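You operate a simulated robot arm through the tools that you are given. There is no shell and no other tool. Be economical: measure what you need, move in short steps, check, and stop when the job is done.

You are at the controls of a simulated robot arm. One attempt, no reset.

Task
Put things in order on the side table. At the end: the yellow scourer stands on top of the green soup tin (marked "LEEK SOUP"); the clear glass from the side table stands where the green jar stood; the green jar from the side table stands where the yellow scourer stood; the red cup from the side table stands where the clear glass stood; whatever was shut is shut again. Leave all else as you found it, and nothing knocked over.
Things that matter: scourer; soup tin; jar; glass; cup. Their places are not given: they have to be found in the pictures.

The check looks at the end state, three seconds after you hand in, the way a careful person would. Anything else that was tipped, shoved, dropped, spilled or broken makes it a failure.

Robot
A 7-joint arm with a two-finger parallel gripper, fixed in place. Base frame: the origin is at the foot of the arm, x ahead of it, y to its left, z up. Lengths are in m, angles in rad, forces in N, time in s.
With the tool pointing down near the work surface it reaches from about 0.22 to 0.58 m from the base axis. Its first joint turns from -1.152 to 1.152 rad. Payload 2.5 kg.
The TCP is the grasp point between the finger pads, 0.023 m short of the fingertips. In the tool frame z runs along the fingers and y along their closing line. The gripper opens to 0.094 m. The fingers are 0.038 m wide and 0.01 m thick; the gripper's body (0.054 by 0.096 m) begins 0.039 m behind the TCP.
Orientation is that of the tool frame in the base frame, as [roll, pitch, yaw] about the fixed x, y, z axes, in that order (R = Rz(yaw) Ry(pitch) Rx(roll)). With the fingers straight down and closing along the base's y, the tool's x points along the base's -x, its y along +y and its z along -z.

Tools
- The arm moves only by the tool servo_tool. Its argument "plan" is a list of rows, each a list of 3 entries, a list of its own where there are three numbers: the shift along the tool's x, y, z in units of 300 mm (1.0 is 300 mm), then the turn, a rotation vector about the tool's x, y, z in units of 60 degrees (1.0 is 60 degrees), then the opening, from 0 (shut) to 1 (fully open). In form: [[[x, y, z], [ax, ay, az], gripper], ...]. A call has 1 to 20 rows; each row is the pose to reach, as a shift and turn from the pose commanded when the call began, along the tool's axes at that moment. A call with a number of a shift or a turn outside -1 to 1 is refused whole. Each row takes 0.2 s and may step no farther than 0.05 m and 0.15 rad from the row before; otherwise, or with a gripper value out of range, the whole call is refused. Where a pose cannot be reached the arm comes as near as it can. A force on the tool above 40 N (or 10 N above the force at the start of the call, whichever is more), or a blocked arm, ends the call early, and 0.2 s more pass. Each finger travels about 0.108 m/s and halts on what it meets, pressing with about 20 N; the grip force reading is that of the motor and also rises with nothing between the fingers. The clock runs only during rows and for 0.2 s after the last one: add rows that repeat a pose to give the fingers time. It gives the time, the measured TCP pose, the force on the tool (base axes), the opening and the grip force at its end, in the units of the frame above (readings bear some noise).
- Cameras (640 x 400 px; columns grow to the right, rows downward): "scene" is fixed at [0.101, -0.3919, 0.5565]; the picture's right is [0.94, -0.35, 0.00], its down [-0.16, -0.43, -0.89] and it looks along [0.31, 0.83, -0.46] (base axes); focal length 368 px, centre (320, 200). "wrist" rides on the gripper at [0.086, 0.016, -0.074] in the tool frame; the picture's right is [-0.18, 0.98, 0.00], its down [-0.58, -0.11, -0.81] and it looks along [-0.79, -0.15, 0.59] (tool axes); focal length 243 px, centre (320, 200).
- grab_frame(camera): a new picture of that camera. No time passes.
- locate(camera, pixels): there is no depth. For up to 12 entries [column, row, z] of the newest picture of that camera ("zoom" is the newest enlarged one), the place [x, y] in the base frame at which the ray of that pixel passes the height z, good to about 0.003 m. No time passes.
- close_up(camera, box): a new picture of the part [left, top, right, bottom] of that camera's present view, enlarged. No time passes.
- close_job(): hands the job in; it is judged then, once.

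Go step by step. Measure first, check grasps and placings, and put right what went wrong. The budget is 80 turns and 54 pictures, counting those below and the enlarged ones. Unless the task says otherwise, let go and move clear before handing in, and close with one line.

The tools are called after "Call:" as a command line: name --argument value ..., lists and objects as JSON in quotes. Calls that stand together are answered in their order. servo_tool: Moves the arm, as the interface text tells. Its arguments: {"type":"object","properties":{"plan":{"type":"array"}},"required":["plan"]} The other tools are called the same way: grab_frame (camera) takes a picture; locate (camera, pixels) gives the place at which the rays of pixels pass given heights; close_up (camera, box) takes an enlarged picture of a part of a camera's view; close_job () hands the job in.

At the start:

```text
t: 0.0
tool_pos: [0.2882, 0.1403, 0.3066]
tcp_rot: [3.14, 0.0, 3.141]
contact_force: [-0.2, 0.8, -0.6]
width: 0.094
grasp_force: 0.0
```

scene: 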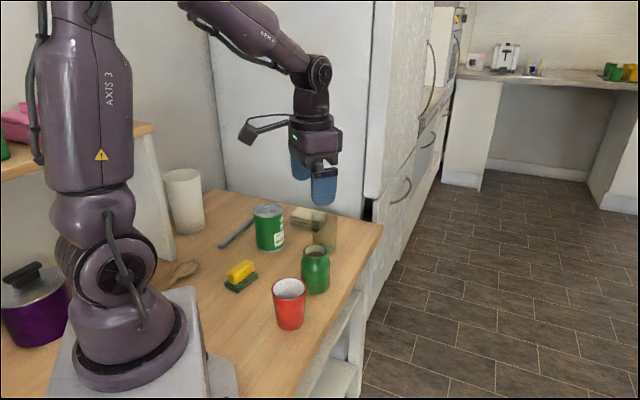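
wrist: 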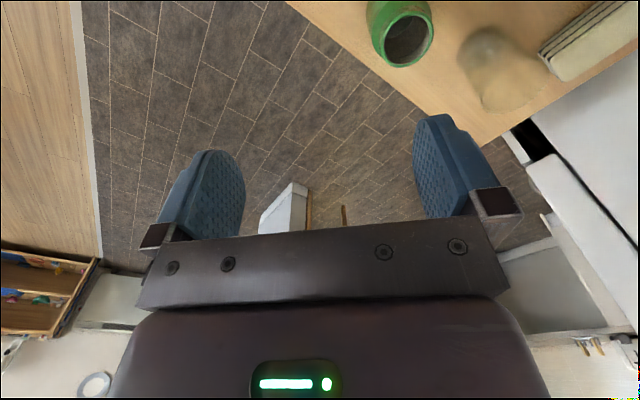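

The scene shows a green tin near (269,227), a green jar (315,270), a red cup (289,303), the yellow scourer on something green (241,275), and a faint clear glass near (325,232). I'll enlarge this area before measuring.

Call:
close_up --camera "scene" --box '[200, 180, 390, 340]'

Call:
close_up --camera "wrist" --box '[320, 0, 640, 200]'

```text
2.50 times, centred on (295, 260) of scene
```

zoom: 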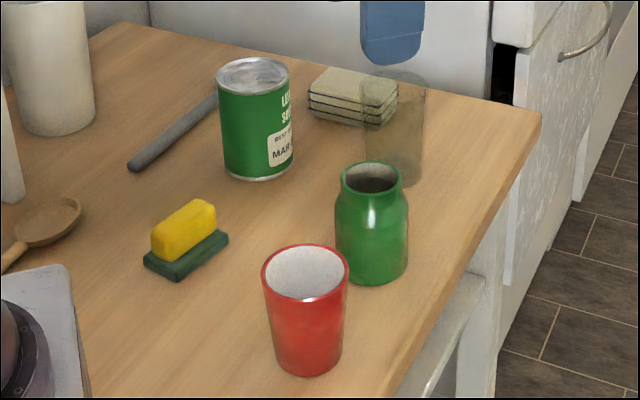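

```text
2.00 times, centred on (480, 100) of wrist
```

zoom: 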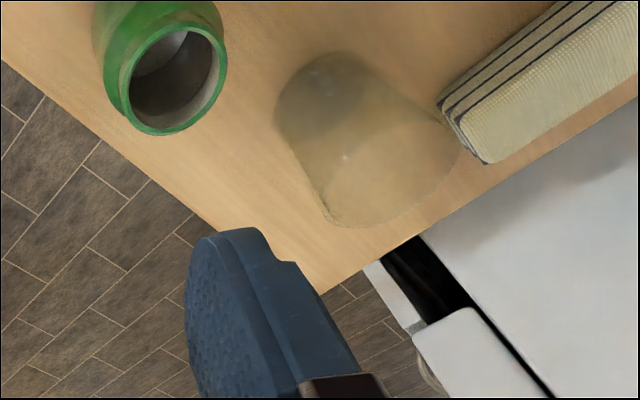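

The enlarged view shows the five objects clearly: the scourer has a yellow body over a dark green pad. I'll measure bottoms at z=0 and tops at trial heights.

Call:
locate --camera "scene" --pixels '[[269.8, 245.2, 0], [268.6, 210, 0.1], [315.8, 286, 0], [315.8, 250.4, 0.1], [289.8, 323.2, 0], [289, 288.8, 0.09], [325, 247.2, 0], [324.2, 212.8, 0.1], [224.6, 284.8, 0], [238.2, 292.4, 0], [258.6, 276, 0], [241, 262, 0.035]]'

Call:
locate --camera "wrist" --pixels '[[407, 40, 0.09], [407, 40, 0.1], [490, 55, 0], [520, 80, 0.1], [520, 80, 0.12], [510, 110, 0.1], [520, 40, 0], [500, 30, 0]]'

```text
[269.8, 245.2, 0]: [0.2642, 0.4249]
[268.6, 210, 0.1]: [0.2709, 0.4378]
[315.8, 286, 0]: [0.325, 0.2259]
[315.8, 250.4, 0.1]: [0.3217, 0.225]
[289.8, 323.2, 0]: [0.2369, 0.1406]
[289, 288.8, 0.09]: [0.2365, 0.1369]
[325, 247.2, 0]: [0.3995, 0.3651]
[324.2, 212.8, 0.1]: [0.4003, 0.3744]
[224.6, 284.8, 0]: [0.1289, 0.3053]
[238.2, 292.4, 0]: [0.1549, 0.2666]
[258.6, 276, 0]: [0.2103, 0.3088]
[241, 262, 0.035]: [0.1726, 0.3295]
```

```text
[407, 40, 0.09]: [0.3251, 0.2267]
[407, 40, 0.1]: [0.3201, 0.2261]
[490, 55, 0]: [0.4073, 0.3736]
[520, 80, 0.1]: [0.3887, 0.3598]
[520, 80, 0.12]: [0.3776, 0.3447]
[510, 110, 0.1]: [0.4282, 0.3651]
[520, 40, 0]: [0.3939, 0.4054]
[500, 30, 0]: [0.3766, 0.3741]
```

The places come out as: tin (0.266,0.425, h≈0.109), jar (0.325,0.226, h≈0.099), cup (0.237,0.139, h≈0.087), glass (0.400,0.367, h≈0.107), scourer centre ≈ (0.170,0.307) with its long axis at about 36°. Next I'll move above the scourer to view it with the gripper aligned.

Call:
servo_tool --plan '[[[0.065, 0.093, 0.06], [0, 0, -0.094], 1], [[0.131, 0.186, 0.119], [0, 0, -0.188], 1], [[0.197, 0.279, 0.178], [0, 0, -0.282], 1], [[0.262, 0.371, 0.238], [0, 0, -0.375], 1], [[0.328, 0.464, 0.298], [0, 0, -0.469], 1], [[0.393, 0.557, 0.357], [0, 0, -0.563], 1], [[0.393, 0.557, 0.357], [0, 0, -0.563], 1]]'

Call:
grab_frame --camera "wrist"

Call:
grab_frame --camera "scene"

```text
t: 1.6
tool_pos: [0.1738, 0.3045, 0.202]
tcp_rot: [-3.141, -0.001, -2.549]
contact_force: [-0.1, 0.7, 0.3]
width: 0.0942
grasp_force: 0.0
```

```text
49 pictures are left
```

wrist: 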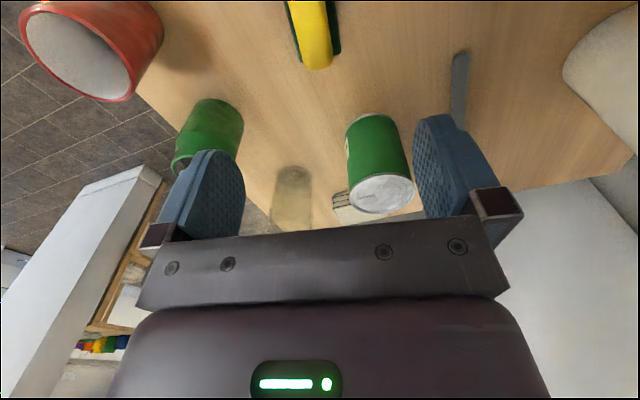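

```text
48 pictures are left
```

scene: 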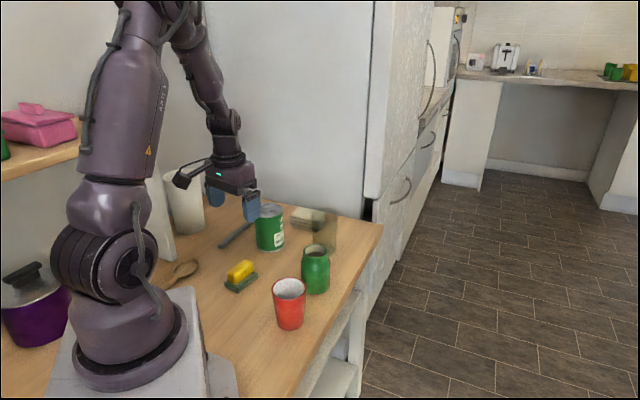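

The scourer sits at the top edge (285–340, 0–68), aligned along the picture's vertical as wanted. I'll enlarge it for precise measurement.

Call:
close_up --camera "wrist" --box '[240, 0, 400, 100]'

```text
4.00 times, centred on (320, 50) of wrist
```

zoom: 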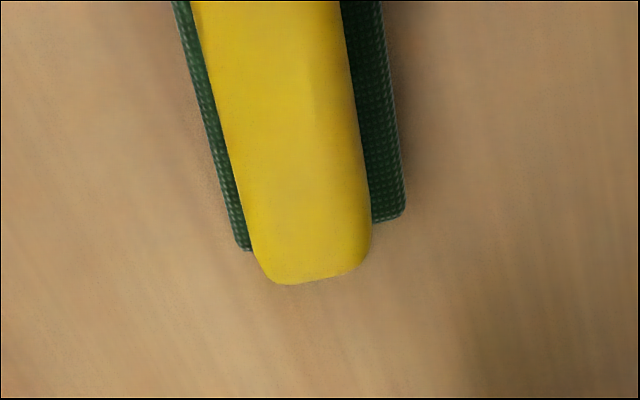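

The pad's far-end corners are at zoom (237,248) and (403,215), with the side edges at (175,3) and (380,3). I'll locate these.

Call:
locate --camera "zoom" --pixels '[[239, 248, 0.01], [404, 215, 0.01], [175, 3, 0.01], [381, 3, 0.01], [268, 282, 0.035], [368, 260, 0.035], [195, 3, 0.035], [342, 3, 0.035]]'

Call:
locate --camera "scene" --pixels '[[224.6, 284.8, 0], [238.2, 292.4, 0], [258.6, 276, 0], [253, 262, 0.035], [240, 264, 0.035], [228, 273, 0.035]]'

Call:
close_up --camera "scene" --box '[208, 250, 272, 300]'

```text
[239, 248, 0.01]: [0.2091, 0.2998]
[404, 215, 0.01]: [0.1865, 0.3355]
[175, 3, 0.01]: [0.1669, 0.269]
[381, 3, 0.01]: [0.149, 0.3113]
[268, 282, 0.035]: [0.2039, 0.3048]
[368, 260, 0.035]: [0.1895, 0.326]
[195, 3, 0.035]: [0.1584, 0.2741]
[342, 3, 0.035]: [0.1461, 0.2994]
```

```text
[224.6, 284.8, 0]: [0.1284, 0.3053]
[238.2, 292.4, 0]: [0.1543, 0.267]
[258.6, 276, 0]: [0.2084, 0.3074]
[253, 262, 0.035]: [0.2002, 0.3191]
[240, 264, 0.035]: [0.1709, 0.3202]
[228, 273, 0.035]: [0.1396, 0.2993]
```

```text
8.00 times, centred on (240, 275) of scene
```

zoom: 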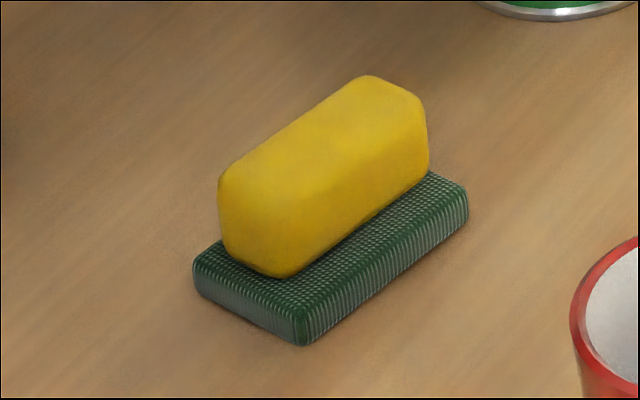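

The pad is ≈0.065×0.042 with its centre at ≈(0.1695,0.302), the yellow block is ≈0.025 wide and the total height is ≈0.034. The gripper is aligned across it, so I'll descend to z≈0.038 and read before closing.

Call:
servo_tool --plan '[[[0.016, 0, 0.15], [0, 0, 0], 1], [[0.016, 0, 0.3], [0, 0, 0], 1], [[0.016, 0, 0.44], [0, 0, 0], 1], [[0.016, 0, 0.545], [0, 0, 0], 1], [[0.016, 0, 0.545], [0, 0, 0], 1], [[0.016, 0, 0.545], [0, 0, 0], 1]]'

Call:
grab_frame --camera "wrist"

```text
t: 3.0
tool_pos: [0.1656, 0.3036, 0.037]
tcp_rot: [-3.141, 0.001, -2.552]
contact_force: [-0.3, 0.2, 0.0]
width: 0.0942
grasp_force: 0.0
```

```text
45 pictures are left
```

wrist: 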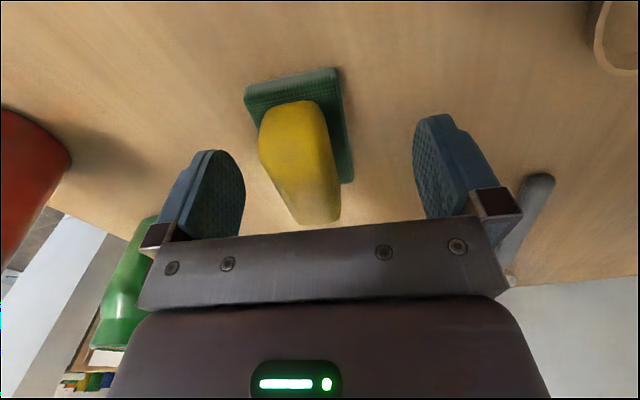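

The scourer is centred between the fingers with the pad flat on the table. I'll close the gripper.

Call:
servo_tool --plan '[[[0, 0, 0], [0, 0, 0], 0], [[0, 0, 0], [0, 0, 0], 0], [[0, 0, 0], [0, 0, 0], 0], [[0, 0, 0], [0, 0, 0], 0]]'

```text
t: 4.0
tool_pos: [0.1649, 0.3035, 0.0384]
tcp_rot: [3.141, 0.0, -2.551]
contact_force: [0.2, 0.7, -0.7]
width: 0.0276
grasp_force: 20.1
```

It's gripped at 0.0276 wide. I'll lift it to z≈0.21 and check that it came up whole.

Call:
servo_tool --plan '[[[0, 0, -0.1], [0, 0, 0], 0], [[0, 0, -0.23], [0, 0, 0], 0], [[0, 0, -0.37], [0, 0, 0], 0], [[0, 0, -0.5], [0, 0, 0], 0], [[0, 0, -0.6], [0, 0, 0], 0], [[0, 0, -0.6], [0, 0, 0], 0]]'

Call:
grab_frame --camera "wrist"

Call:
close_up --camera "scene" --box '[160, 160, 352, 280]'

```text
t: 5.4
tool_pos: [0.1683, 0.3015, 0.2128]
tcp_rot: [3.141, 0.001, -2.552]
contact_force: [0.2, -0.5, -0.1]
width: 0.0277
grasp_force: 20.0
```

```text
44 pictures are left
```

wrist: 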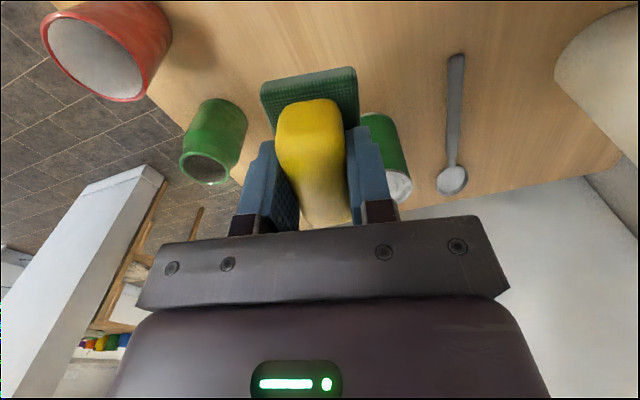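

```text
3.33 times, centred on (256, 220) of scene
```

zoom: 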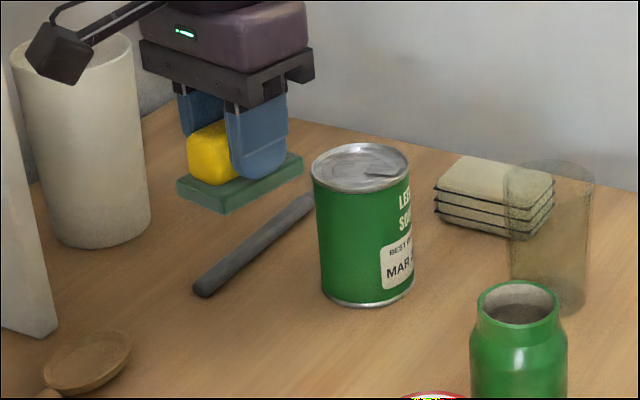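

The scourer came up whole. I'll refine the tin's centre from this zoom (top ellipse centre ≈(360,168), bottom front (367,306)) and find the pitcher.

Call:
locate --camera "zoom" --pixels '[[360, 167, 0.105], [360, 167, 0.11], [312, 172, 0.108], [409, 164, 0.108], [366, 307, 0], [321, 288, 0], [413, 282, 0], [98, 228, 0], [150, 222, 0], [50, 230, 0]]'

Call:
locate --camera "wrist" --pixels '[[399, 187, 0.109]]'

```text
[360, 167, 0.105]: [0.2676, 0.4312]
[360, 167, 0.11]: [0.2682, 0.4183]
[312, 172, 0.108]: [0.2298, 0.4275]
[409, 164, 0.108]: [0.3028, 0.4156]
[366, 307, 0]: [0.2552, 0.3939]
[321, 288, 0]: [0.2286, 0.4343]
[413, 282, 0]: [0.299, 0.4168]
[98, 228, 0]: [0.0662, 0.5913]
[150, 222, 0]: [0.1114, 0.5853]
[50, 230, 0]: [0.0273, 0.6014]
```

```text
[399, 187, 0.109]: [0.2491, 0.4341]
```

The tin's centre is ≈(0.264,0.427) with its top at ≈0.107–0.109. I'll move the scourer over it at height, then check before lowering.

Call:
servo_tool --plan '[[[-0.1, 0.032, 0], [0, 0, 0], 0], [[-0.22, 0.071, 0], [0, 0, 0], 0], [[-0.34, 0.11, 0], [0, 0, 0], 0], [[-0.44, 0.143, 0], [0, 0, 0], 0], [[-0.497, 0.161, 0.06], [0, 0, 0], 0], [[-0.497, 0.161, 0.14], [0, 0, 0], 0], [[-0.497, 0.161, 0.14], [0, 0, 0], 0]]'

Call:
close_up --camera "scene" --box '[220, 160, 316, 260]'

Call:
grab_frame --camera "wrist"

```text
t: 7.0
tool_pos: [0.2635, 0.4274, 0.1711]
tcp_rot: [-3.141, 0.0, -2.552]
contact_force: [-0.2, -0.2, -0.7]
width: 0.0275
grasp_force: 20.2
```

```text
4.00 times, centred on (268, 210) of scene
```

zoom: 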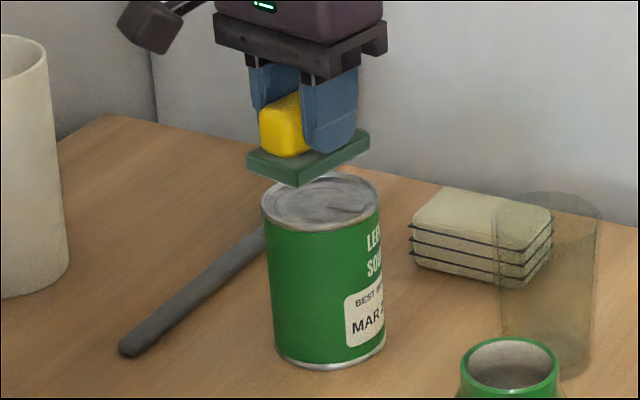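

```text
41 pictures are left
```

wrist: 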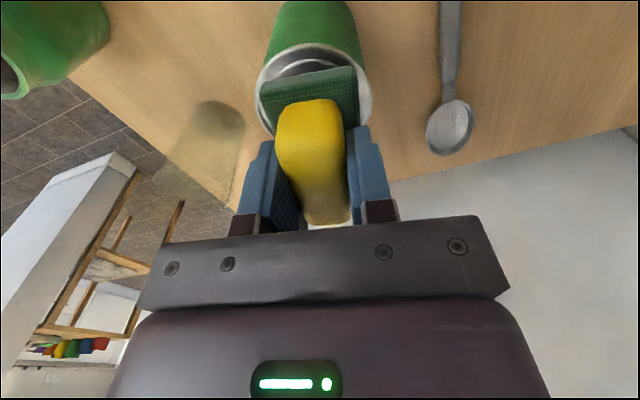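

The pad hovers about 25 mm above the tin. I'll compare the pad's centre with the tin's top centre.

Call:
locate --camera "zoom" --pixels '[[246, 166, 0.133], [297, 188, 0.133], [369, 148, 0.133], [246, 155, 0.145], [298, 173, 0.145], [369, 134, 0.145], [320, 203, 0.108], [261, 207, 0.108], [379, 200, 0.108]]'

Call:
locate --camera "wrist" --pixels '[[314, 92, 0.108], [256, 90, 0.108], [372, 95, 0.108]]'

```text
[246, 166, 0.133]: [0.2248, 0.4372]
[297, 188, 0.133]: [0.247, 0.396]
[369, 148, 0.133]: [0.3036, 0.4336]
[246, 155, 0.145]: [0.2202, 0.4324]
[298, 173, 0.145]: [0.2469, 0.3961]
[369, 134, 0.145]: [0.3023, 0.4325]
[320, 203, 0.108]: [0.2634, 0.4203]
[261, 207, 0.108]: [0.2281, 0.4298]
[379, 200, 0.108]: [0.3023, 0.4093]
```

```text
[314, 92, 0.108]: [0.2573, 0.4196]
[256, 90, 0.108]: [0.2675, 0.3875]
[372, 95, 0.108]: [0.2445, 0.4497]
```

The pad's centre is ≈(0.263,0.433) against the tin's ≈(0.264,0.425), so I'll shift −6 mm in y and lower gently to just about contact.

Call:
servo_tool --plan '[[[0.011, -0.017, 0.0], [0, 0, 0], 0], [[0.011, -0.017, 0.03], [0, 0, 0], 0], [[0.011, -0.017, 0.05], [0, 0, 0], 0], [[0.011, -0.017, 0.065], [0, 0, 0], 0], [[0.011, -0.017, 0.072], [0, 0, 0], 0], [[0.011, -0.017, 0.077], [0, 0, 0], 0], [[0.011, -0.017, 0.077], [0, 0, 0], 0]]'

Call:
close_up --camera "scene" --box '[236, 170, 300, 260]'

```text
t: 8.6
tool_pos: [0.2645, 0.4222, 0.1498]
tcp_rot: [3.141, 0.0, -2.551]
contact_force: [0.1, -0.6, -0.5]
width: 0.0275
grasp_force: 20.2
```

```text
4.44 times, centred on (268, 215) of scene
```

zoom: 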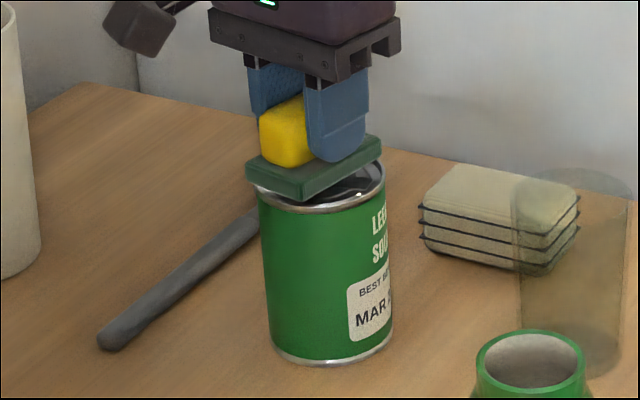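

There's no contact yet and a few mm gap remains; the pad (246–382) is ~4 mm left of the tin (258–386). I'll shift right slightly and keep lowering in small steps.

Call:
servo_tool --plan '[[[-0.008, -0.012, 0.0], [0, 0, 0], 0], [[-0.008, -0.012, 0.004], [0, 0, 0], 0], [[-0.008, -0.012, 0.008], [0, 0, 0], 0], [[-0.008, -0.012, 0.011], [0, 0, 0], 0], [[-0.008, -0.012, 0.011], [0, 0, 0], 0]]'

Call:
close_up --camera "scene" --box '[236, 180, 300, 220]'

```text
t: 9.8
tool_pos: [0.2682, 0.4203, 0.1473]
tcp_rot: [-3.141, 0.0, -2.551]
contact_force: [-0.1, -0.9, -0.3]
width: 0.0276
grasp_force: 19.4
```

```text
10.00 times, centred on (268, 200) of scene
```

zoom: 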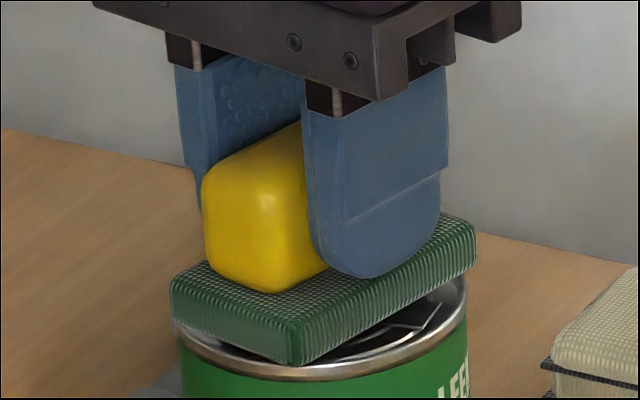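

The pad is now horizontally aligned (172–476 vs rim 178–466). No contact yet, so I'll keep lowering by 1 mm steps.

Call:
servo_tool --plan '[[[0, 0, 0.004], [0, 0, 0], 0], [[0, 0, 0.007], [0, 0, 0], 0], [[0, 0, 0.01], [0, 0, 0], 0], [[0, 0, 0.01], [0, 0, 0], 0]]'

Call:
close_up --camera "scene" --box '[236, 180, 300, 220]'

```text
t: 10.8
tool_pos: [0.2686, 0.4203, 0.146]
tcp_rot: [-3.141, 0.001, -2.552]
contact_force: [1.5, -2.1, 12.9]
width: 0.0273
grasp_force: 19.5
```

```text
10.00 times, centred on (268, 200) of scene
```

zoom: 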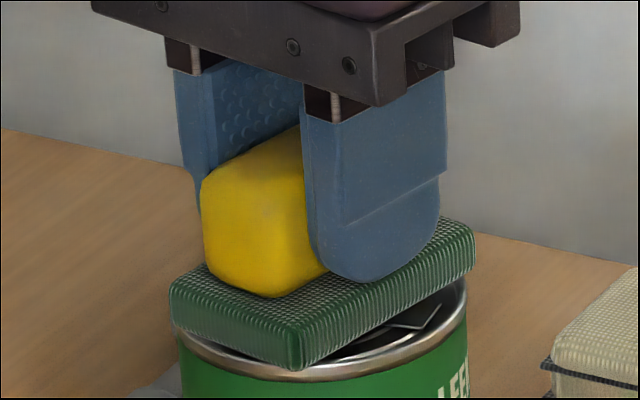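

Contact at 13 N, and the pad rests flat on the rim, nearly centred. I'll open and rise.

Call:
servo_tool --plan '[[[0, 0, -0.001], [0, 0, 0], 0.2], [[0, 0, -0.001], [0, 0, 0], 0.5], [[0, 0, -0.001], [0, 0, 0], 0.7], [[0, 0, -0.001], [0, 0, 0], 0.7], [[0, 0, -0.08], [0, 0, 0], 0.7], [[0, 0, -0.2], [0, 0, 0], 0.7], [[0, 0, -0.32], [0, 0, 0], 0.7], [[0, 0, -0.32], [0, 0, 0], 0.7]]'

Call:
close_up --camera "scene" --box '[220, 160, 380, 260]'

Call:
grab_frame --camera "wrist"

```text
t: 12.6
tool_pos: [0.2695, 0.4195, 0.2418]
tcp_rot: [-3.14, -0.001, -2.552]
contact_force: [-0.7, 0.3, -0.9]
width: 0.0656
grasp_force: 0.0
```

```text
4.00 times, centred on (300, 210) of scene
```

zoom: 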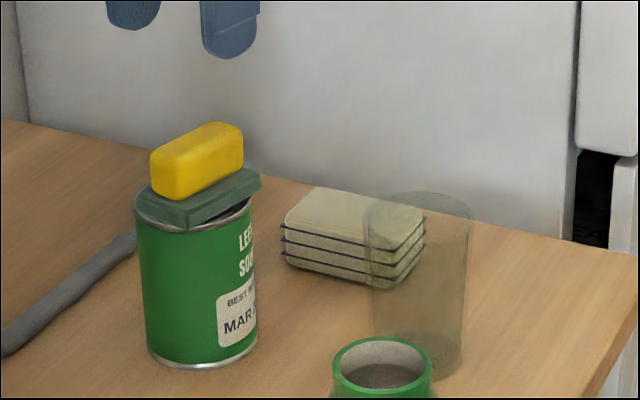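

```text
36 pictures are left
```

wrist: 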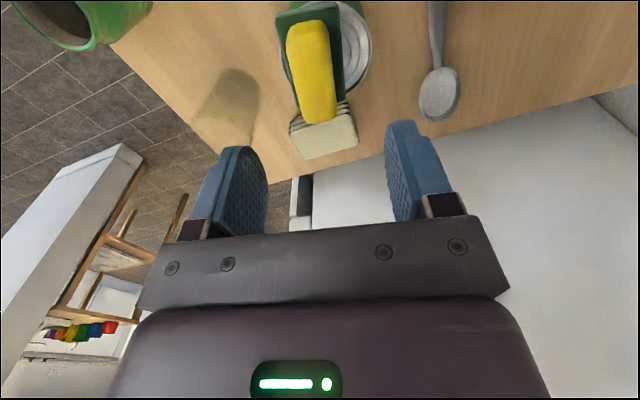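

The scourer rests stably on the tin, slightly off centre but well supported. Next I'll hover above the jar (z≈0.22) with the same yaw and locate the spoon areas near the jar's target.

Call:
locate --camera "scene" --pixels '[[199, 264, 0.01], [188, 282, 0.01], [170, 277, 0], [220, 249, 0.01]]'

Call:
servo_tool --plan '[[[0.04, -0.13, 0], [0, 0, 0], 1], [[0.08, -0.26, 0], [0, 0, 0], 1], [[0.12, -0.39, 0], [0, 0, 0], 1], [[0.16, -0.52, 0.03], [0, 0, 0], 1], [[0.202, -0.643, 0.07], [0, 0, 0], 1], [[0.202, -0.643, 0.07], [0, 0, 0], 1]]'

Call:
grab_frame --camera "wrist"

Call:
close_up --camera "scene" --box '[260, 230, 356, 290]'

```text
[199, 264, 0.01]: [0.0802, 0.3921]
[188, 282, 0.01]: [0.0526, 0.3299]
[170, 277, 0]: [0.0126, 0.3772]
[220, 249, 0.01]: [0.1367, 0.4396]
```

```text
t: 14.0
tool_pos: [0.3254, 0.226, 0.2209]
tcp_rot: [3.141, 0.0, -2.551]
contact_force: [-0.3, -0.5, -0.5]
width: 0.0941
grasp_force: 0.0
```

```text
35 pictures are left
```

wrist: 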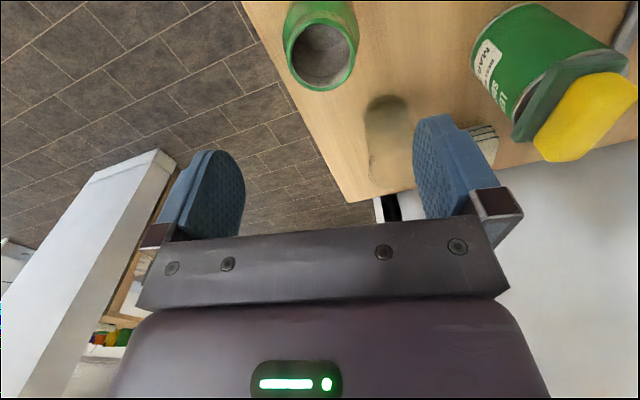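

```text
6.67 times, centred on (308, 260) of scene
```

zoom: 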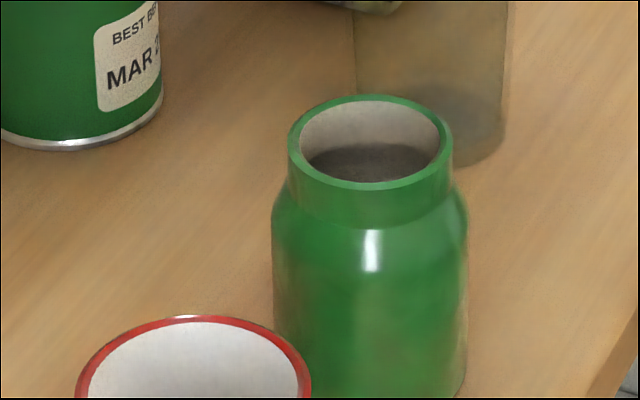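

The jar's rim centre is at wrist (321,53) and zoom (370,143); its body is widest below z≈0.068. I'll locate the centre.

Call:
locate --camera "zoom" --pixels '[[370, 142, 0.096], [370, 142, 0.1], [289, 145, 0.098], [452, 142, 0.098], [195, 373, 0.088], [78, 380, 0.088], [310, 375, 0.088]]'

Call:
locate --camera "wrist" --pixels '[[321, 52, 0.098], [288, 52, 0.098], [357, 52, 0.098], [322, 91, 0.098], [319, 15, 0.098], [403, 133, 0.105], [388, 110, 0]]'

```text
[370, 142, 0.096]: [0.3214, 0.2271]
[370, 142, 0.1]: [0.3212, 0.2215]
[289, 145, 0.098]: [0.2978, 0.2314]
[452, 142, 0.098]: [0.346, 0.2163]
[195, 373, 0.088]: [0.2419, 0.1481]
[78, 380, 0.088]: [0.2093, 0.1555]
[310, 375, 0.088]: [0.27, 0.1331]
```

```text
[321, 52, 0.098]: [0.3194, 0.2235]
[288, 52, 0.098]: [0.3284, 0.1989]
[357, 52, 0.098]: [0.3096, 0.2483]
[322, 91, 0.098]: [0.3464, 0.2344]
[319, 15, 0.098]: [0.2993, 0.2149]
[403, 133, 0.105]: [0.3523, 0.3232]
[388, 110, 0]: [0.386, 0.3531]
```

Jar centre ≈(0.322,0.225). I'll descend to z≈0.066 around it and check before closing.

Call:
servo_tool --plan '[[[0.01, 0.003, 0.12], [0, 0, 0], 1], [[0.01, 0.003, 0.24], [0, 0, 0], 1], [[0.01, 0.003, 0.34], [0, 0, 0], 1], [[0.01, 0.003, 0.43], [0, 0, 0], 1], [[0.01, 0.003, 0.515], [0, 0, 0], 1], [[0.01, 0.003, 0.515], [0, 0, 0], 1]]'

Call:
grab_frame --camera "wrist"

```text
t: 15.4
tool_pos: [0.323, 0.2258, 0.0657]
tcp_rot: [3.141, 0.0, -2.552]
contact_force: [-0.2, 0.4, -0.1]
width: 0.0936
grasp_force: 0.0
```

```text
33 pictures are left
```

wrist: 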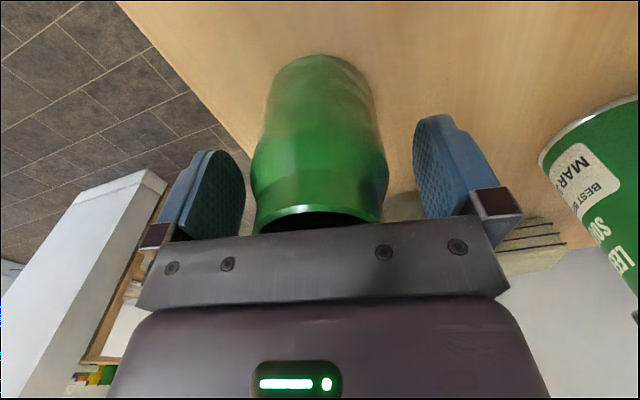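

The jar stands between the fingers without contact. I'll close.

Call:
servo_tool --plan '[[[0, 0, 0], [0, 0, 0], 0.6], [[0, 0, 0], [0, 0, 0], 0.4], [[0, 0, 0], [0, 0, 0], 0.4], [[0, 0, 0], [0, 0, 0], 0.4]]'

```text
t: 16.4
tool_pos: [0.3244, 0.2267, 0.0658]
tcp_rot: [3.14, 0.0, -2.553]
contact_force: [0.4, -0.1, 0.1]
width: 0.0566
grasp_force: 20.5
```

It's gripped at 0.0566. I'll lift by 90 mm and check.

Call:
servo_tool --plan '[[[0, 0, -0.03], [0, 0, 0], 0.4], [[0, 0, -0.1], [0, 0, 0], 0.4], [[0, 0, -0.2], [0, 0, 0], 0.4], [[0, 0, -0.3], [0, 0, 0], 0.4], [[0, 0, -0.3], [0, 0, 0], 0.4]]'

Call:
grab_frame --camera "scene"

```text
t: 17.6
tool_pos: [0.3207, 0.2247, 0.156]
tcp_rot: [-3.141, 0.0, -2.551]
contact_force: [0.1, -0.2, -3.3]
width: 0.0564
grasp_force: 20.3
```

```text
32 pictures are left
```

scene: 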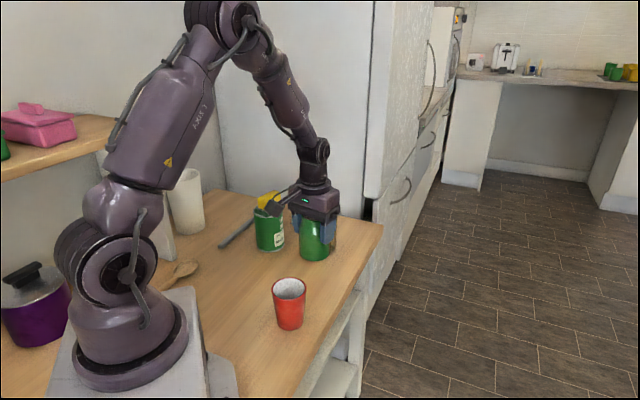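

The jar is up and the path is clear. I'll carry it over to the scourer's old place (0.1695,0.302).

Call:
servo_tool --plan '[[[0.04, 0.07, 0], [0, 0, 0], 0.4], [[0.1, 0.175, 0], [0, 0, 0], 0.4], [[0.16, 0.28, 0], [0, 0, 0], 0.4], [[0.22, 0.385, 0], [0, 0, 0], 0.4], [[0.265, 0.465, 0], [0, 0, 0], 0.4], [[0.283, 0.496, 0], [0, 0, 0], 0.4], [[0.283, 0.496, 0.1], [0, 0, 0], 0.4], [[0.283, 0.496, 0.2], [0, 0, 0], 0.4], [[0.283, 0.496, 0.27], [0, 0, 0], 0.4], [[0.283, 0.496, 0.27], [0, 0, 0], 0.4]]'

Call:
close_up --camera "scene" --box '[170, 220, 298, 300]'

```text
t: 19.8
tool_pos: [0.1692, 0.3009, 0.0736]
tcp_rot: [3.142, 0.0, -2.551]
contact_force: [-0.7, 0.0, -2.0]
width: 0.0563
grasp_force: 20.8
```

```text
5.00 times, centred on (234, 260) of scene
```

zoom: 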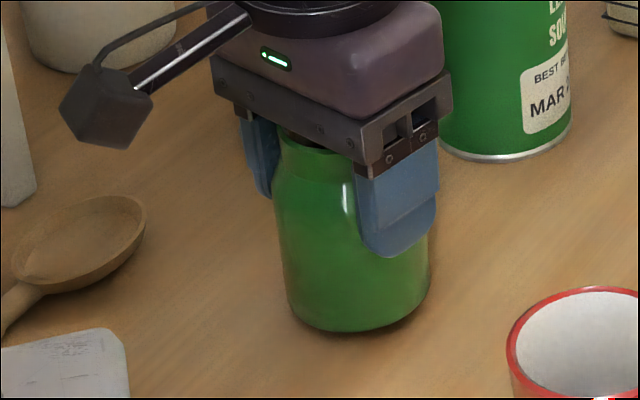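

The jar hovers ~8 mm above the spot at (0.169,0.301). I'll lower it to contact.

Call:
servo_tool --plan '[[[0, 0, 0.01], [0, 0, 0], 0.4], [[0, 0, 0.018], [0, 0, 0], 0.4], [[0, 0, 0.023], [0, 0, 0], 0.4], [[0, 0, 0.0265], [0, 0, 0], 0.4], [[0, 0, 0.0265], [0, 0, 0], 0.4]]'

```text
t: 21.0
tool_pos: [0.1702, 0.3011, 0.0649]
tcp_rot: [3.141, 0.0, -2.551]
contact_force: [-0.5, -0.2, -0.8]
width: 0.0563
grasp_force: 20.2
```

The weight reading has gone from about −3 to −0.8 N, so it's resting or within a fraction of a mm. I'll nudge 0.6 mm down, open and rise.

Call:
servo_tool --plan '[[[0, 0, 0.002], [0, 0, 0], 0.4], [[0, 0, 0.002], [0, 0, 0], 0.4], [[0, 0, 0.002], [0, 0, 0], 0.65], [[0, 0, 0.002], [0, 0, 0], 0.95], [[0, 0, 0.002], [0, 0, 0], 0.95], [[0, 0, 0.002], [0, 0, 0], 0.95], [[0, 0, -0.1], [0, 0, 0], 0.95], [[0, 0, -0.2], [0, 0, 0], 0.95], [[0, 0, -0.35], [0, 0, 0], 0.95], [[0, 0, -0.5], [0, 0, 0], 0.95], [[0, 0, -0.5], [0, 0, 0], 0.95]]'

Call:
grab_frame --camera "scene"

```text
t: 23.4
tool_pos: [0.1687, 0.3037, 0.2176]
tcp_rot: [-3.141, 0.0, -2.551]
contact_force: [-0.1, 0.3, -0.3]
width: 0.0894
grasp_force: 0.0
```

```text
30 pictures are left
```

scene: 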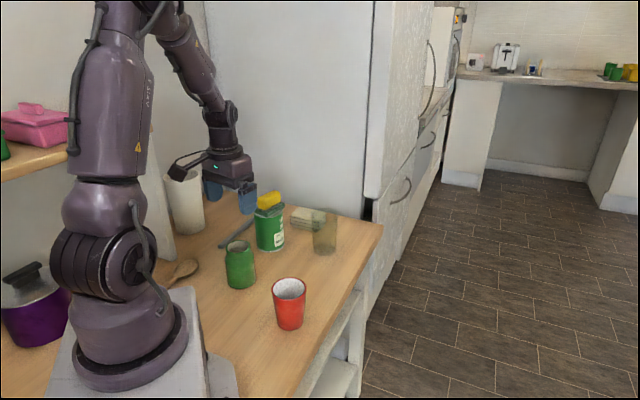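

The jar stands upright at its new place. Now the glass: I'll enlarge it to measure it and the sponge stack beside it.

Call:
close_up --camera "scene" --box '[276, 196, 356, 260]'

```text
6.25 times, centred on (316, 228) of scene
```

zoom: 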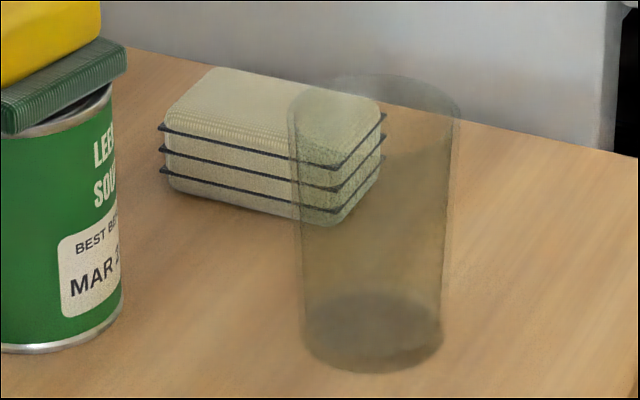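

The glass's base ellipse spans 303–441 × 293–373 and its rim 289–461 near row 115. I'll locate these and the stack's corners.

Call:
locate --camera "zoom" --pixels '[[372, 333, 0], [303, 338, 0], [441, 332, 0], [372, 373, 0], [375, 114, 0.1], [375, 114, 0.11], [290, 114, 0.105], [461, 114, 0.105], [335, 225, 0], [170, 187, 0], [385, 175, 0], [380, 112, 0.05]]'

```text
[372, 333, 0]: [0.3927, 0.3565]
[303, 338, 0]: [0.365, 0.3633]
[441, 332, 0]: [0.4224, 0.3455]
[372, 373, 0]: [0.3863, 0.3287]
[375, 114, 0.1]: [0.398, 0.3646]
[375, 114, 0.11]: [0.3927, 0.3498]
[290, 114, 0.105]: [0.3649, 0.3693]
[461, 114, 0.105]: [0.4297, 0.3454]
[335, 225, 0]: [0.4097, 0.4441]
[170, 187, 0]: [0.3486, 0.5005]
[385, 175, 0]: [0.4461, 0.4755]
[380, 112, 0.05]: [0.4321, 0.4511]
```

Glass centre ≈(0.393,0.357), height ≈0.105, rim ≈0.07 wide. I'll hover above it with the same yaw, which keeps the fingers clear of the stack's corner at (0.41,0.444).

Call:
servo_tool --plan '[[[-0.12, -0.044, 0], [0, 0, 0], 1], [[-0.24, -0.088, 0], [0, 0, 0], 1], [[-0.36, -0.132, 0], [0, 0, 0], 1], [[-0.48, -0.176, 0], [0, 0, 0], 1], [[-0.6, -0.22, 0], [0, 0, 0], 1], [[-0.72, -0.264, 0.0], [0, 0, 0], 1], [[-0.72, -0.264, 0.0], [0, 0, 0], 1]]'

Call:
close_up --camera "wrist" --box '[200, 0, 440, 150]'

```text
t: 25.0
tool_pos: [0.3931, 0.3528, 0.2198]
tcp_rot: [-3.14, 0.002, -2.551]
contact_force: [0.3, -0.1, -0.3]
width: 0.0941
grasp_force: 0.1
```

```text
2.67 times, centred on (320, 75) of wrist
```

zoom: 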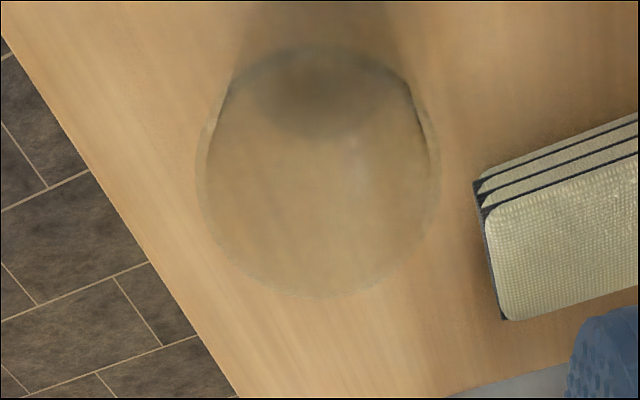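

The rim shows at 197–440 × 45–298 in the zoom, centre ≈(318,170). I'll locate it at the rim height.

Call:
locate --camera "zoom" --pixels '[[318, 160, 0.105], [197, 170, 0.105], [440, 168, 0.105], [318, 45, 0.105], [318, 298, 0.105], [478, 185, 0.05], [505, 318, 0.05]]'

```text
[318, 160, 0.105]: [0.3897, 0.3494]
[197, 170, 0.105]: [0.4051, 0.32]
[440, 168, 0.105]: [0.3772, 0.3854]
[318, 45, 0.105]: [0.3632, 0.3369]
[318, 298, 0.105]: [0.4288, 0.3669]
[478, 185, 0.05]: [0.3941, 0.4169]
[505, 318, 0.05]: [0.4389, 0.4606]
```

Rim centre ≈(0.393,0.353), right under the TCP. I'll descend to z≈0.072.

Call:
servo_tool --plan '[[[0, 0.002, 0.12], [0, 0, 0], 1], [[0, 0.002, 0.24], [0, 0, 0], 1], [[0, 0.002, 0.33], [0, 0, 0], 1], [[0, 0.002, 0.42], [0, 0, 0], 1], [[0, 0.002, 0.49], [0, 0, 0], 1], [[0, 0.002, 0.49], [0, 0, 0], 1]]'

Call:
grab_frame --camera "wrist"

```text
t: 26.4
tool_pos: [0.395, 0.3587, 0.0705]
tcp_rot: [-3.141, 0.001, -2.551]
contact_force: [-0.2, -0.5, 0.0]
width: 0.0941
grasp_force: 0.0
```

```text
27 pictures are left
```

wrist: 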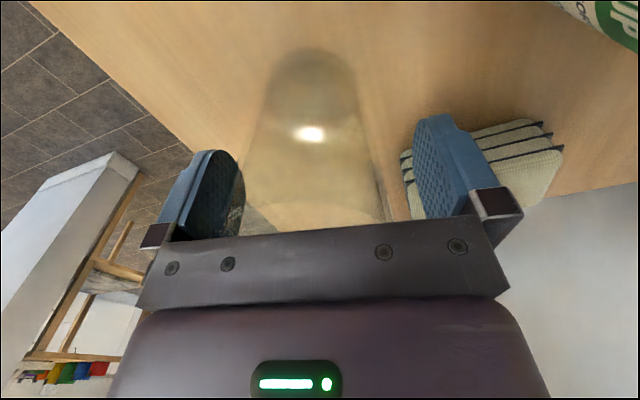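

The glass sits ~4 mm toward the left finger (243–388 between fingers 243–413). I'll shift that way to centre it, then close.

Call:
servo_tool --plan '[[[0, -0.013, 0], [0, 0, 0], 1], [[0, -0.013, 0], [0, 0, 0], 1], [[0, -0.013, 0], [0, 0, 0], 0.75], [[0, -0.013, 0], [0, 0, 0], 0.5], [[0, -0.013, 0], [0, 0, 0], 0.5], [[0, -0.013, 0], [0, 0, 0], 0.5]]'

```text
t: 27.8
tool_pos: [0.3963, 0.3538, 0.0687]
tcp_rot: [3.141, 0.001, -2.551]
contact_force: [0.1, -0.5, 0.6]
width: 0.0687
grasp_force: 19.7
```

It's gripped at 0.0687. I'll lift the glass 90 mm and check.

Call:
servo_tool --plan '[[[0, 0, -0.03], [0, 0, 0], 0.5], [[0, 0, -0.1], [0, 0, 0], 0.5], [[0, 0, -0.2], [0, 0, 0], 0.5], [[0, 0, -0.3], [0, 0, 0], 0.5], [[0, 0, -0.3], [0, 0, 0], 0.5]]'

Call:
close_up --camera "scene" --box '[240, 140, 400, 260]'

```text
t: 29.0
tool_pos: [0.3961, 0.3539, 0.1609]
tcp_rot: [3.141, -0.001, -2.553]
contact_force: [0.2, 0.7, -1.3]
width: 0.069
grasp_force: 20.9
```

```text
3.33 times, centred on (320, 200) of scene
```

zoom: 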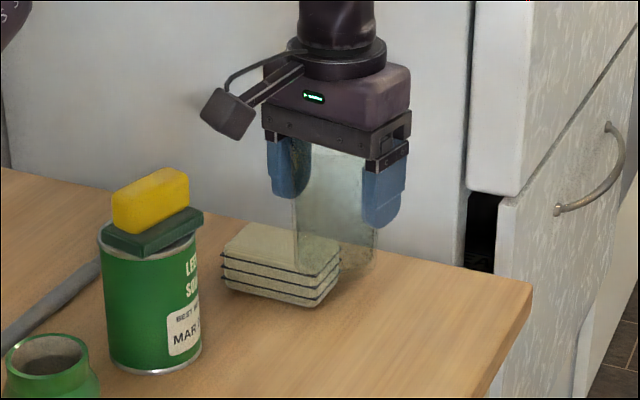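

The glass is up and upright. I'll carry it to the jar's old place (0.323,0.226) and stop ~8 mm above the table.

Call:
servo_tool --plan '[[[0.06, -0.03, 0], [0, 0, 0], 0.5], [[0.16, -0.08, 0], [0, 0, 0], 0.5], [[0.26, -0.13, 0], [0, 0, 0], 0.5], [[0.36, -0.18, 0], [0, 0, 0], 0.5], [[0.42, -0.211, 0], [0, 0, 0], 0.5], [[0.439, -0.221, 0], [0, 0, 0], 0.5], [[0.439, -0.221, 0.1], [0, 0, 0], 0.5], [[0.439, -0.221, 0.2], [0, 0, 0], 0.5], [[0.439, -0.221, 0.27], [0, 0, 0], 0.5], [[0.439, -0.221, 0.27], [0, 0, 0], 0.5]]'

Call:
close_up --camera "scene" --box '[240, 220, 400, 340]'

```text
t: 31.2
tool_pos: [0.3208, 0.2256, 0.0767]
tcp_rot: [3.142, 0.001, -2.552]
contact_force: [-0.8, 0.0, -3.0]
width: 0.0687
grasp_force: 20.1
```

```text
3.33 times, centred on (320, 280) of scene
```

zoom: 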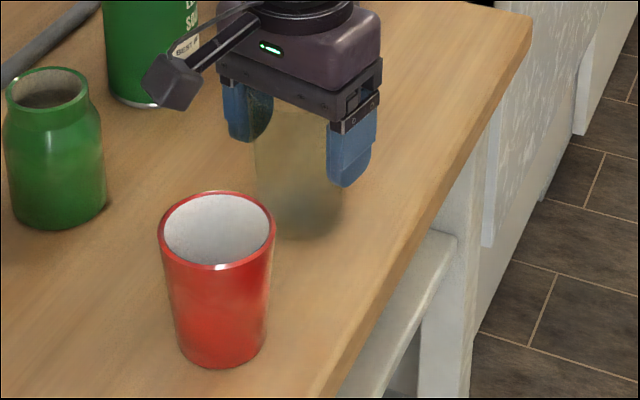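

The glass is positioned at (0.321,0.226) and clear of the cup. I'll lower it the last 8–9 mm.

Call:
servo_tool --plan '[[[0, 0, 0.01], [0, 0, 0], 0.5], [[0, 0, 0.018], [0, 0, 0], 0.5], [[0, 0, 0.024], [0, 0, 0], 0.5], [[0, 0, 0.028], [0, 0, 0], 0.5], [[0, 0, 0.03], [0, 0, 0], 0.5], [[0, 0, 0.03], [0, 0, 0], 0.5]]'

```text
t: 32.6
tool_pos: [0.3227, 0.2242, 0.0695]
tcp_rot: [-3.141, 0.001, -2.551]
contact_force: [-3.1, -1.8, 9.3]
width: 0.0688
grasp_force: 20.0
```

There's contact at 9 N. I'll ease up a touch, open and rise.

Call:
servo_tool --plan '[[[0, 0, -0.002], [0, 0, 0], 0.5], [[0, 0, -0.002], [0, 0, 0], 0.8], [[0, 0, -0.002], [0, 0, 0], 1], [[0, 0, -0.002], [0, 0, 0], 1], [[0, 0, -0.08], [0, 0, 0], 1], [[0, 0, -0.2], [0, 0, 0], 1], [[0, 0, -0.35], [0, 0, 0], 1], [[0, 0, -0.5], [0, 0, 0], 1], [[0, 0, -0.5], [0, 0, 0], 1]]'

Call:
close_up --camera "scene" --box '[240, 220, 400, 340]'

```text
t: 34.6
tool_pos: [0.3197, 0.2236, 0.2222]
tcp_rot: [-3.141, 0.001, -2.55]
contact_force: [-0.4, -0.3, -0.8]
width: 0.0939
grasp_force: 0.1
```

```text
3.33 times, centred on (320, 280) of scene
```

zoom: 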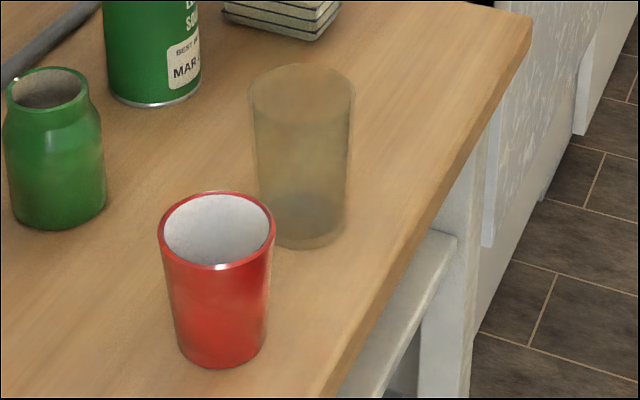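

The glass stands upright. I'll check its base and measure the cup (rim centre (217,230), base ≈(222,343)).

Call:
locate --camera "zoom" --pixels '[[302, 222, 0], [222, 343, 0], [180, 350, 0], [264, 346, 0], [217, 230, 0.085], [217, 230, 0.09], [158, 235, 0.088], [276, 230, 0.088]]'

```text
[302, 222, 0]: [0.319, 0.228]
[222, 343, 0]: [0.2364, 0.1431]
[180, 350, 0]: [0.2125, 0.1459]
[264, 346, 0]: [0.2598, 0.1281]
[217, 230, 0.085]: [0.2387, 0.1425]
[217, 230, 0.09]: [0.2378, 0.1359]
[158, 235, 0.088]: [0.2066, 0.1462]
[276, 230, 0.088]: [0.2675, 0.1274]
```

The glass's base is at ≈(0.320,0.227), on the jar's old spot. Cup centre ≈(0.237,0.140), h≈0.087; I'll hover above it.

Call:
servo_tool --plan '[[[0.13, -0.027, 0], [0, 0, 0], 1], [[0.26, -0.054, 0], [0, 0, 0], 1], [[0.391, -0.081, 0.04], [0, 0, 0], 1], [[0.391, -0.081, 0.07], [0, 0, 0], 1], [[0.391, -0.081, 0.07], [0, 0, 0], 1]]'

Call:
grab_frame --camera "wrist"

```text
t: 35.8
tool_pos: [0.2366, 0.1411, 0.2028]
tcp_rot: [-3.141, 0.001, -2.551]
contact_force: [0.3, 0.2, 0.4]
width: 0.0941
grasp_force: 0.0
```

```text
23 pictures are left
```

wrist: 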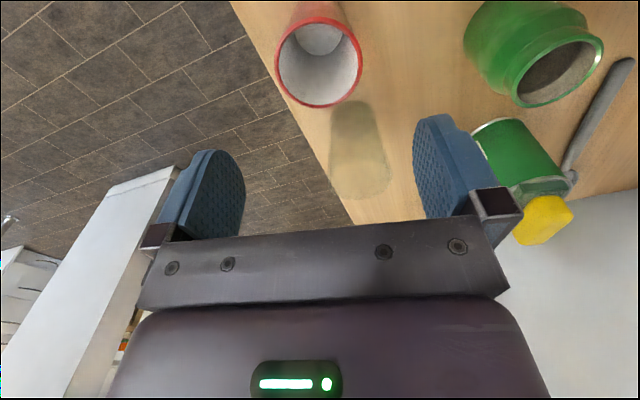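

The cup's rim spans 275–362 × 18–107, centred around column 318, i.e. under the TCP. Quick location check.

Call:
locate --camera "wrist" --pixels '[[275, 62, 0.087], [362, 62, 0.087], [318, 18, 0.087], [320, 107, 0.087]]'

```text
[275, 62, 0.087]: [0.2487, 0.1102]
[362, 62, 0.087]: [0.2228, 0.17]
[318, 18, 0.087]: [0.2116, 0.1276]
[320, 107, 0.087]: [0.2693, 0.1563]
```

Cup centre ≈(0.238,0.141). I'll descend to z≈0.057.

Call:
servo_tool --plan '[[[-0.004, 0, 0.12], [0, 0, 0], 1], [[-0.004, 0, 0.24], [0, 0, 0], 1], [[-0.004, 0, 0.33], [0, 0, 0], 1], [[-0.004, 0, 0.42], [0, 0, 0], 1], [[-0.004, 0, 0.486], [0, 0, 0], 1], [[-0.004, 0, 0.486], [0, 0, 0], 1]]'

Call:
grab_frame --camera "wrist"

```text
t: 37.2
tool_pos: [0.239, 0.1397, 0.0527]
tcp_rot: [3.141, 0.0, -2.553]
contact_force: [0.4, -0.9, 0.1]
width: 0.0939
grasp_force: 0.0
```

```text
22 pictures are left
```

wrist: 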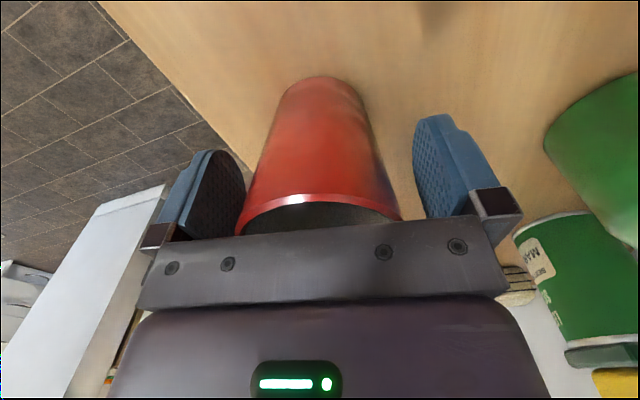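

The cup is centred between the fingers with no contact. I'll close.

Call:
servo_tool --plan '[[[0, 0, 0], [0, 0, 0], 0.7], [[0, 0, 0], [0, 0, 0], 0.45], [[0, 0, 0], [0, 0, 0], 0.45], [[0, 0, 0], [0, 0, 0], 0.45]]'

```text
t: 38.2
tool_pos: [0.2387, 0.1411, 0.0545]
tcp_rot: [-3.14, 0.0, -2.551]
contact_force: [-0.1, 1.5, -0.6]
width: 0.0637
grasp_force: 20.2
```

It's gripped at 0.0637. I'll lift the cup to z≈0.215 to pass clear over the glass, and check.

Call:
servo_tool --plan '[[[0, 0, -0.03], [0, 0, 0], 0.45], [[0, 0, -0.12], [0, 0, 0], 0.45], [[0, 0, -0.25], [0, 0, 0], 0.45], [[0, 0, -0.39], [0, 0, 0], 0.45], [[0, 0, -0.5], [0, 0, 0], 0.45], [[0, 0, -0.54], [0, 0, 0], 0.45], [[0, 0, -0.54], [0, 0, 0], 0.45]]'

Call:
grab_frame --camera "scene"

```text
t: 39.8
tool_pos: [0.2391, 0.1419, 0.2169]
tcp_rot: [3.141, 0.0, -2.552]
contact_force: [0.8, -0.3, -2.2]
width: 0.0635
grasp_force: 19.7
```

```text
21 pictures are left
```

scene: 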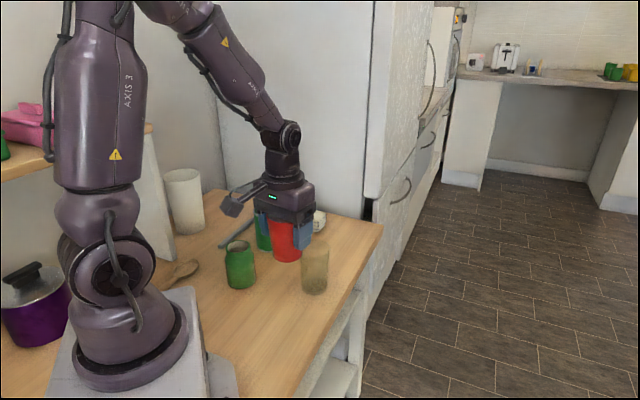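

The cup is held upright. I'll carry it over to the glass's old place (0.394,0.355), staying at height.

Call:
servo_tool --plan '[[[-0.07, 0.026, 0], [0, 0, 0], 0.45], [[-0.19, 0.07, 0], [0, 0, 0], 0.45], [[-0.32, 0.118, 0], [0, 0, 0], 0.45], [[-0.45, 0.166, 0], [0, 0, 0], 0.45], [[-0.58, 0.214, 0], [0, 0, 0], 0.45], [[-0.7, 0.259, 0], [0, 0, 0], 0.45], [[-0.79, 0.292, 0], [0, 0, 0], 0.45], [[-0.828, 0.304, 0], [0, 0, 0], 0.45], [[-0.828, 0.304, 0.12], [0, 0, 0], 0.45], [[-0.828, 0.304, 0.25], [0, 0, 0], 0.45], [[-0.828, 0.304, 0.38], [0, 0, 0], 0.45], [[-0.828, 0.304, 0.46], [0, 0, 0], 0.45], [[-0.828, 0.304, 0.5], [0, 0, 0], 0.45], [[-0.828, 0.304, 0.5], [0, 0, 0], 0.45]]'

Call:
close_up --camera "scene" --box '[240, 160, 400, 280]'

```text
t: 42.8
tool_pos: [0.3962, 0.3524, 0.0625]
tcp_rot: [-3.14, 0.0, -2.551]
contact_force: [-0.7, 0.0, -2.0]
width: 0.0635
grasp_force: 20.6
```

```text
3.33 times, centred on (320, 220) of scene
```

zoom: 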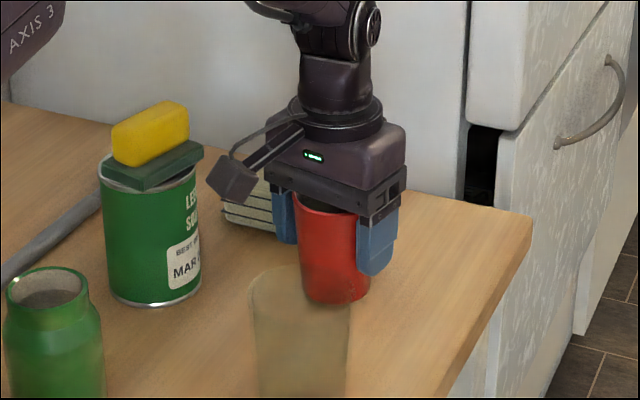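

The cup hovers ~10 mm above the right spot. I'll lower it gently to contact.

Call:
servo_tool --plan '[[[0, 0, 0.012], [0, 0, 0], 0.45], [[0, 0, 0.022], [0, 0, 0], 0.45], [[0, 0, 0.029], [0, 0, 0], 0.45], [[0, 0, 0.033], [0, 0, 0], 0.45], [[0, 0, 0.036], [0, 0, 0], 0.45], [[0, 0, 0.036], [0, 0, 0], 0.45]]'

```text
t: 44.2
tool_pos: [0.3951, 0.354, 0.0537]
tcp_rot: [-3.14, 0.002, -2.551]
contact_force: [-0.9, -1.7, 6.4]
width: 0.0632
grasp_force: 20.6
```

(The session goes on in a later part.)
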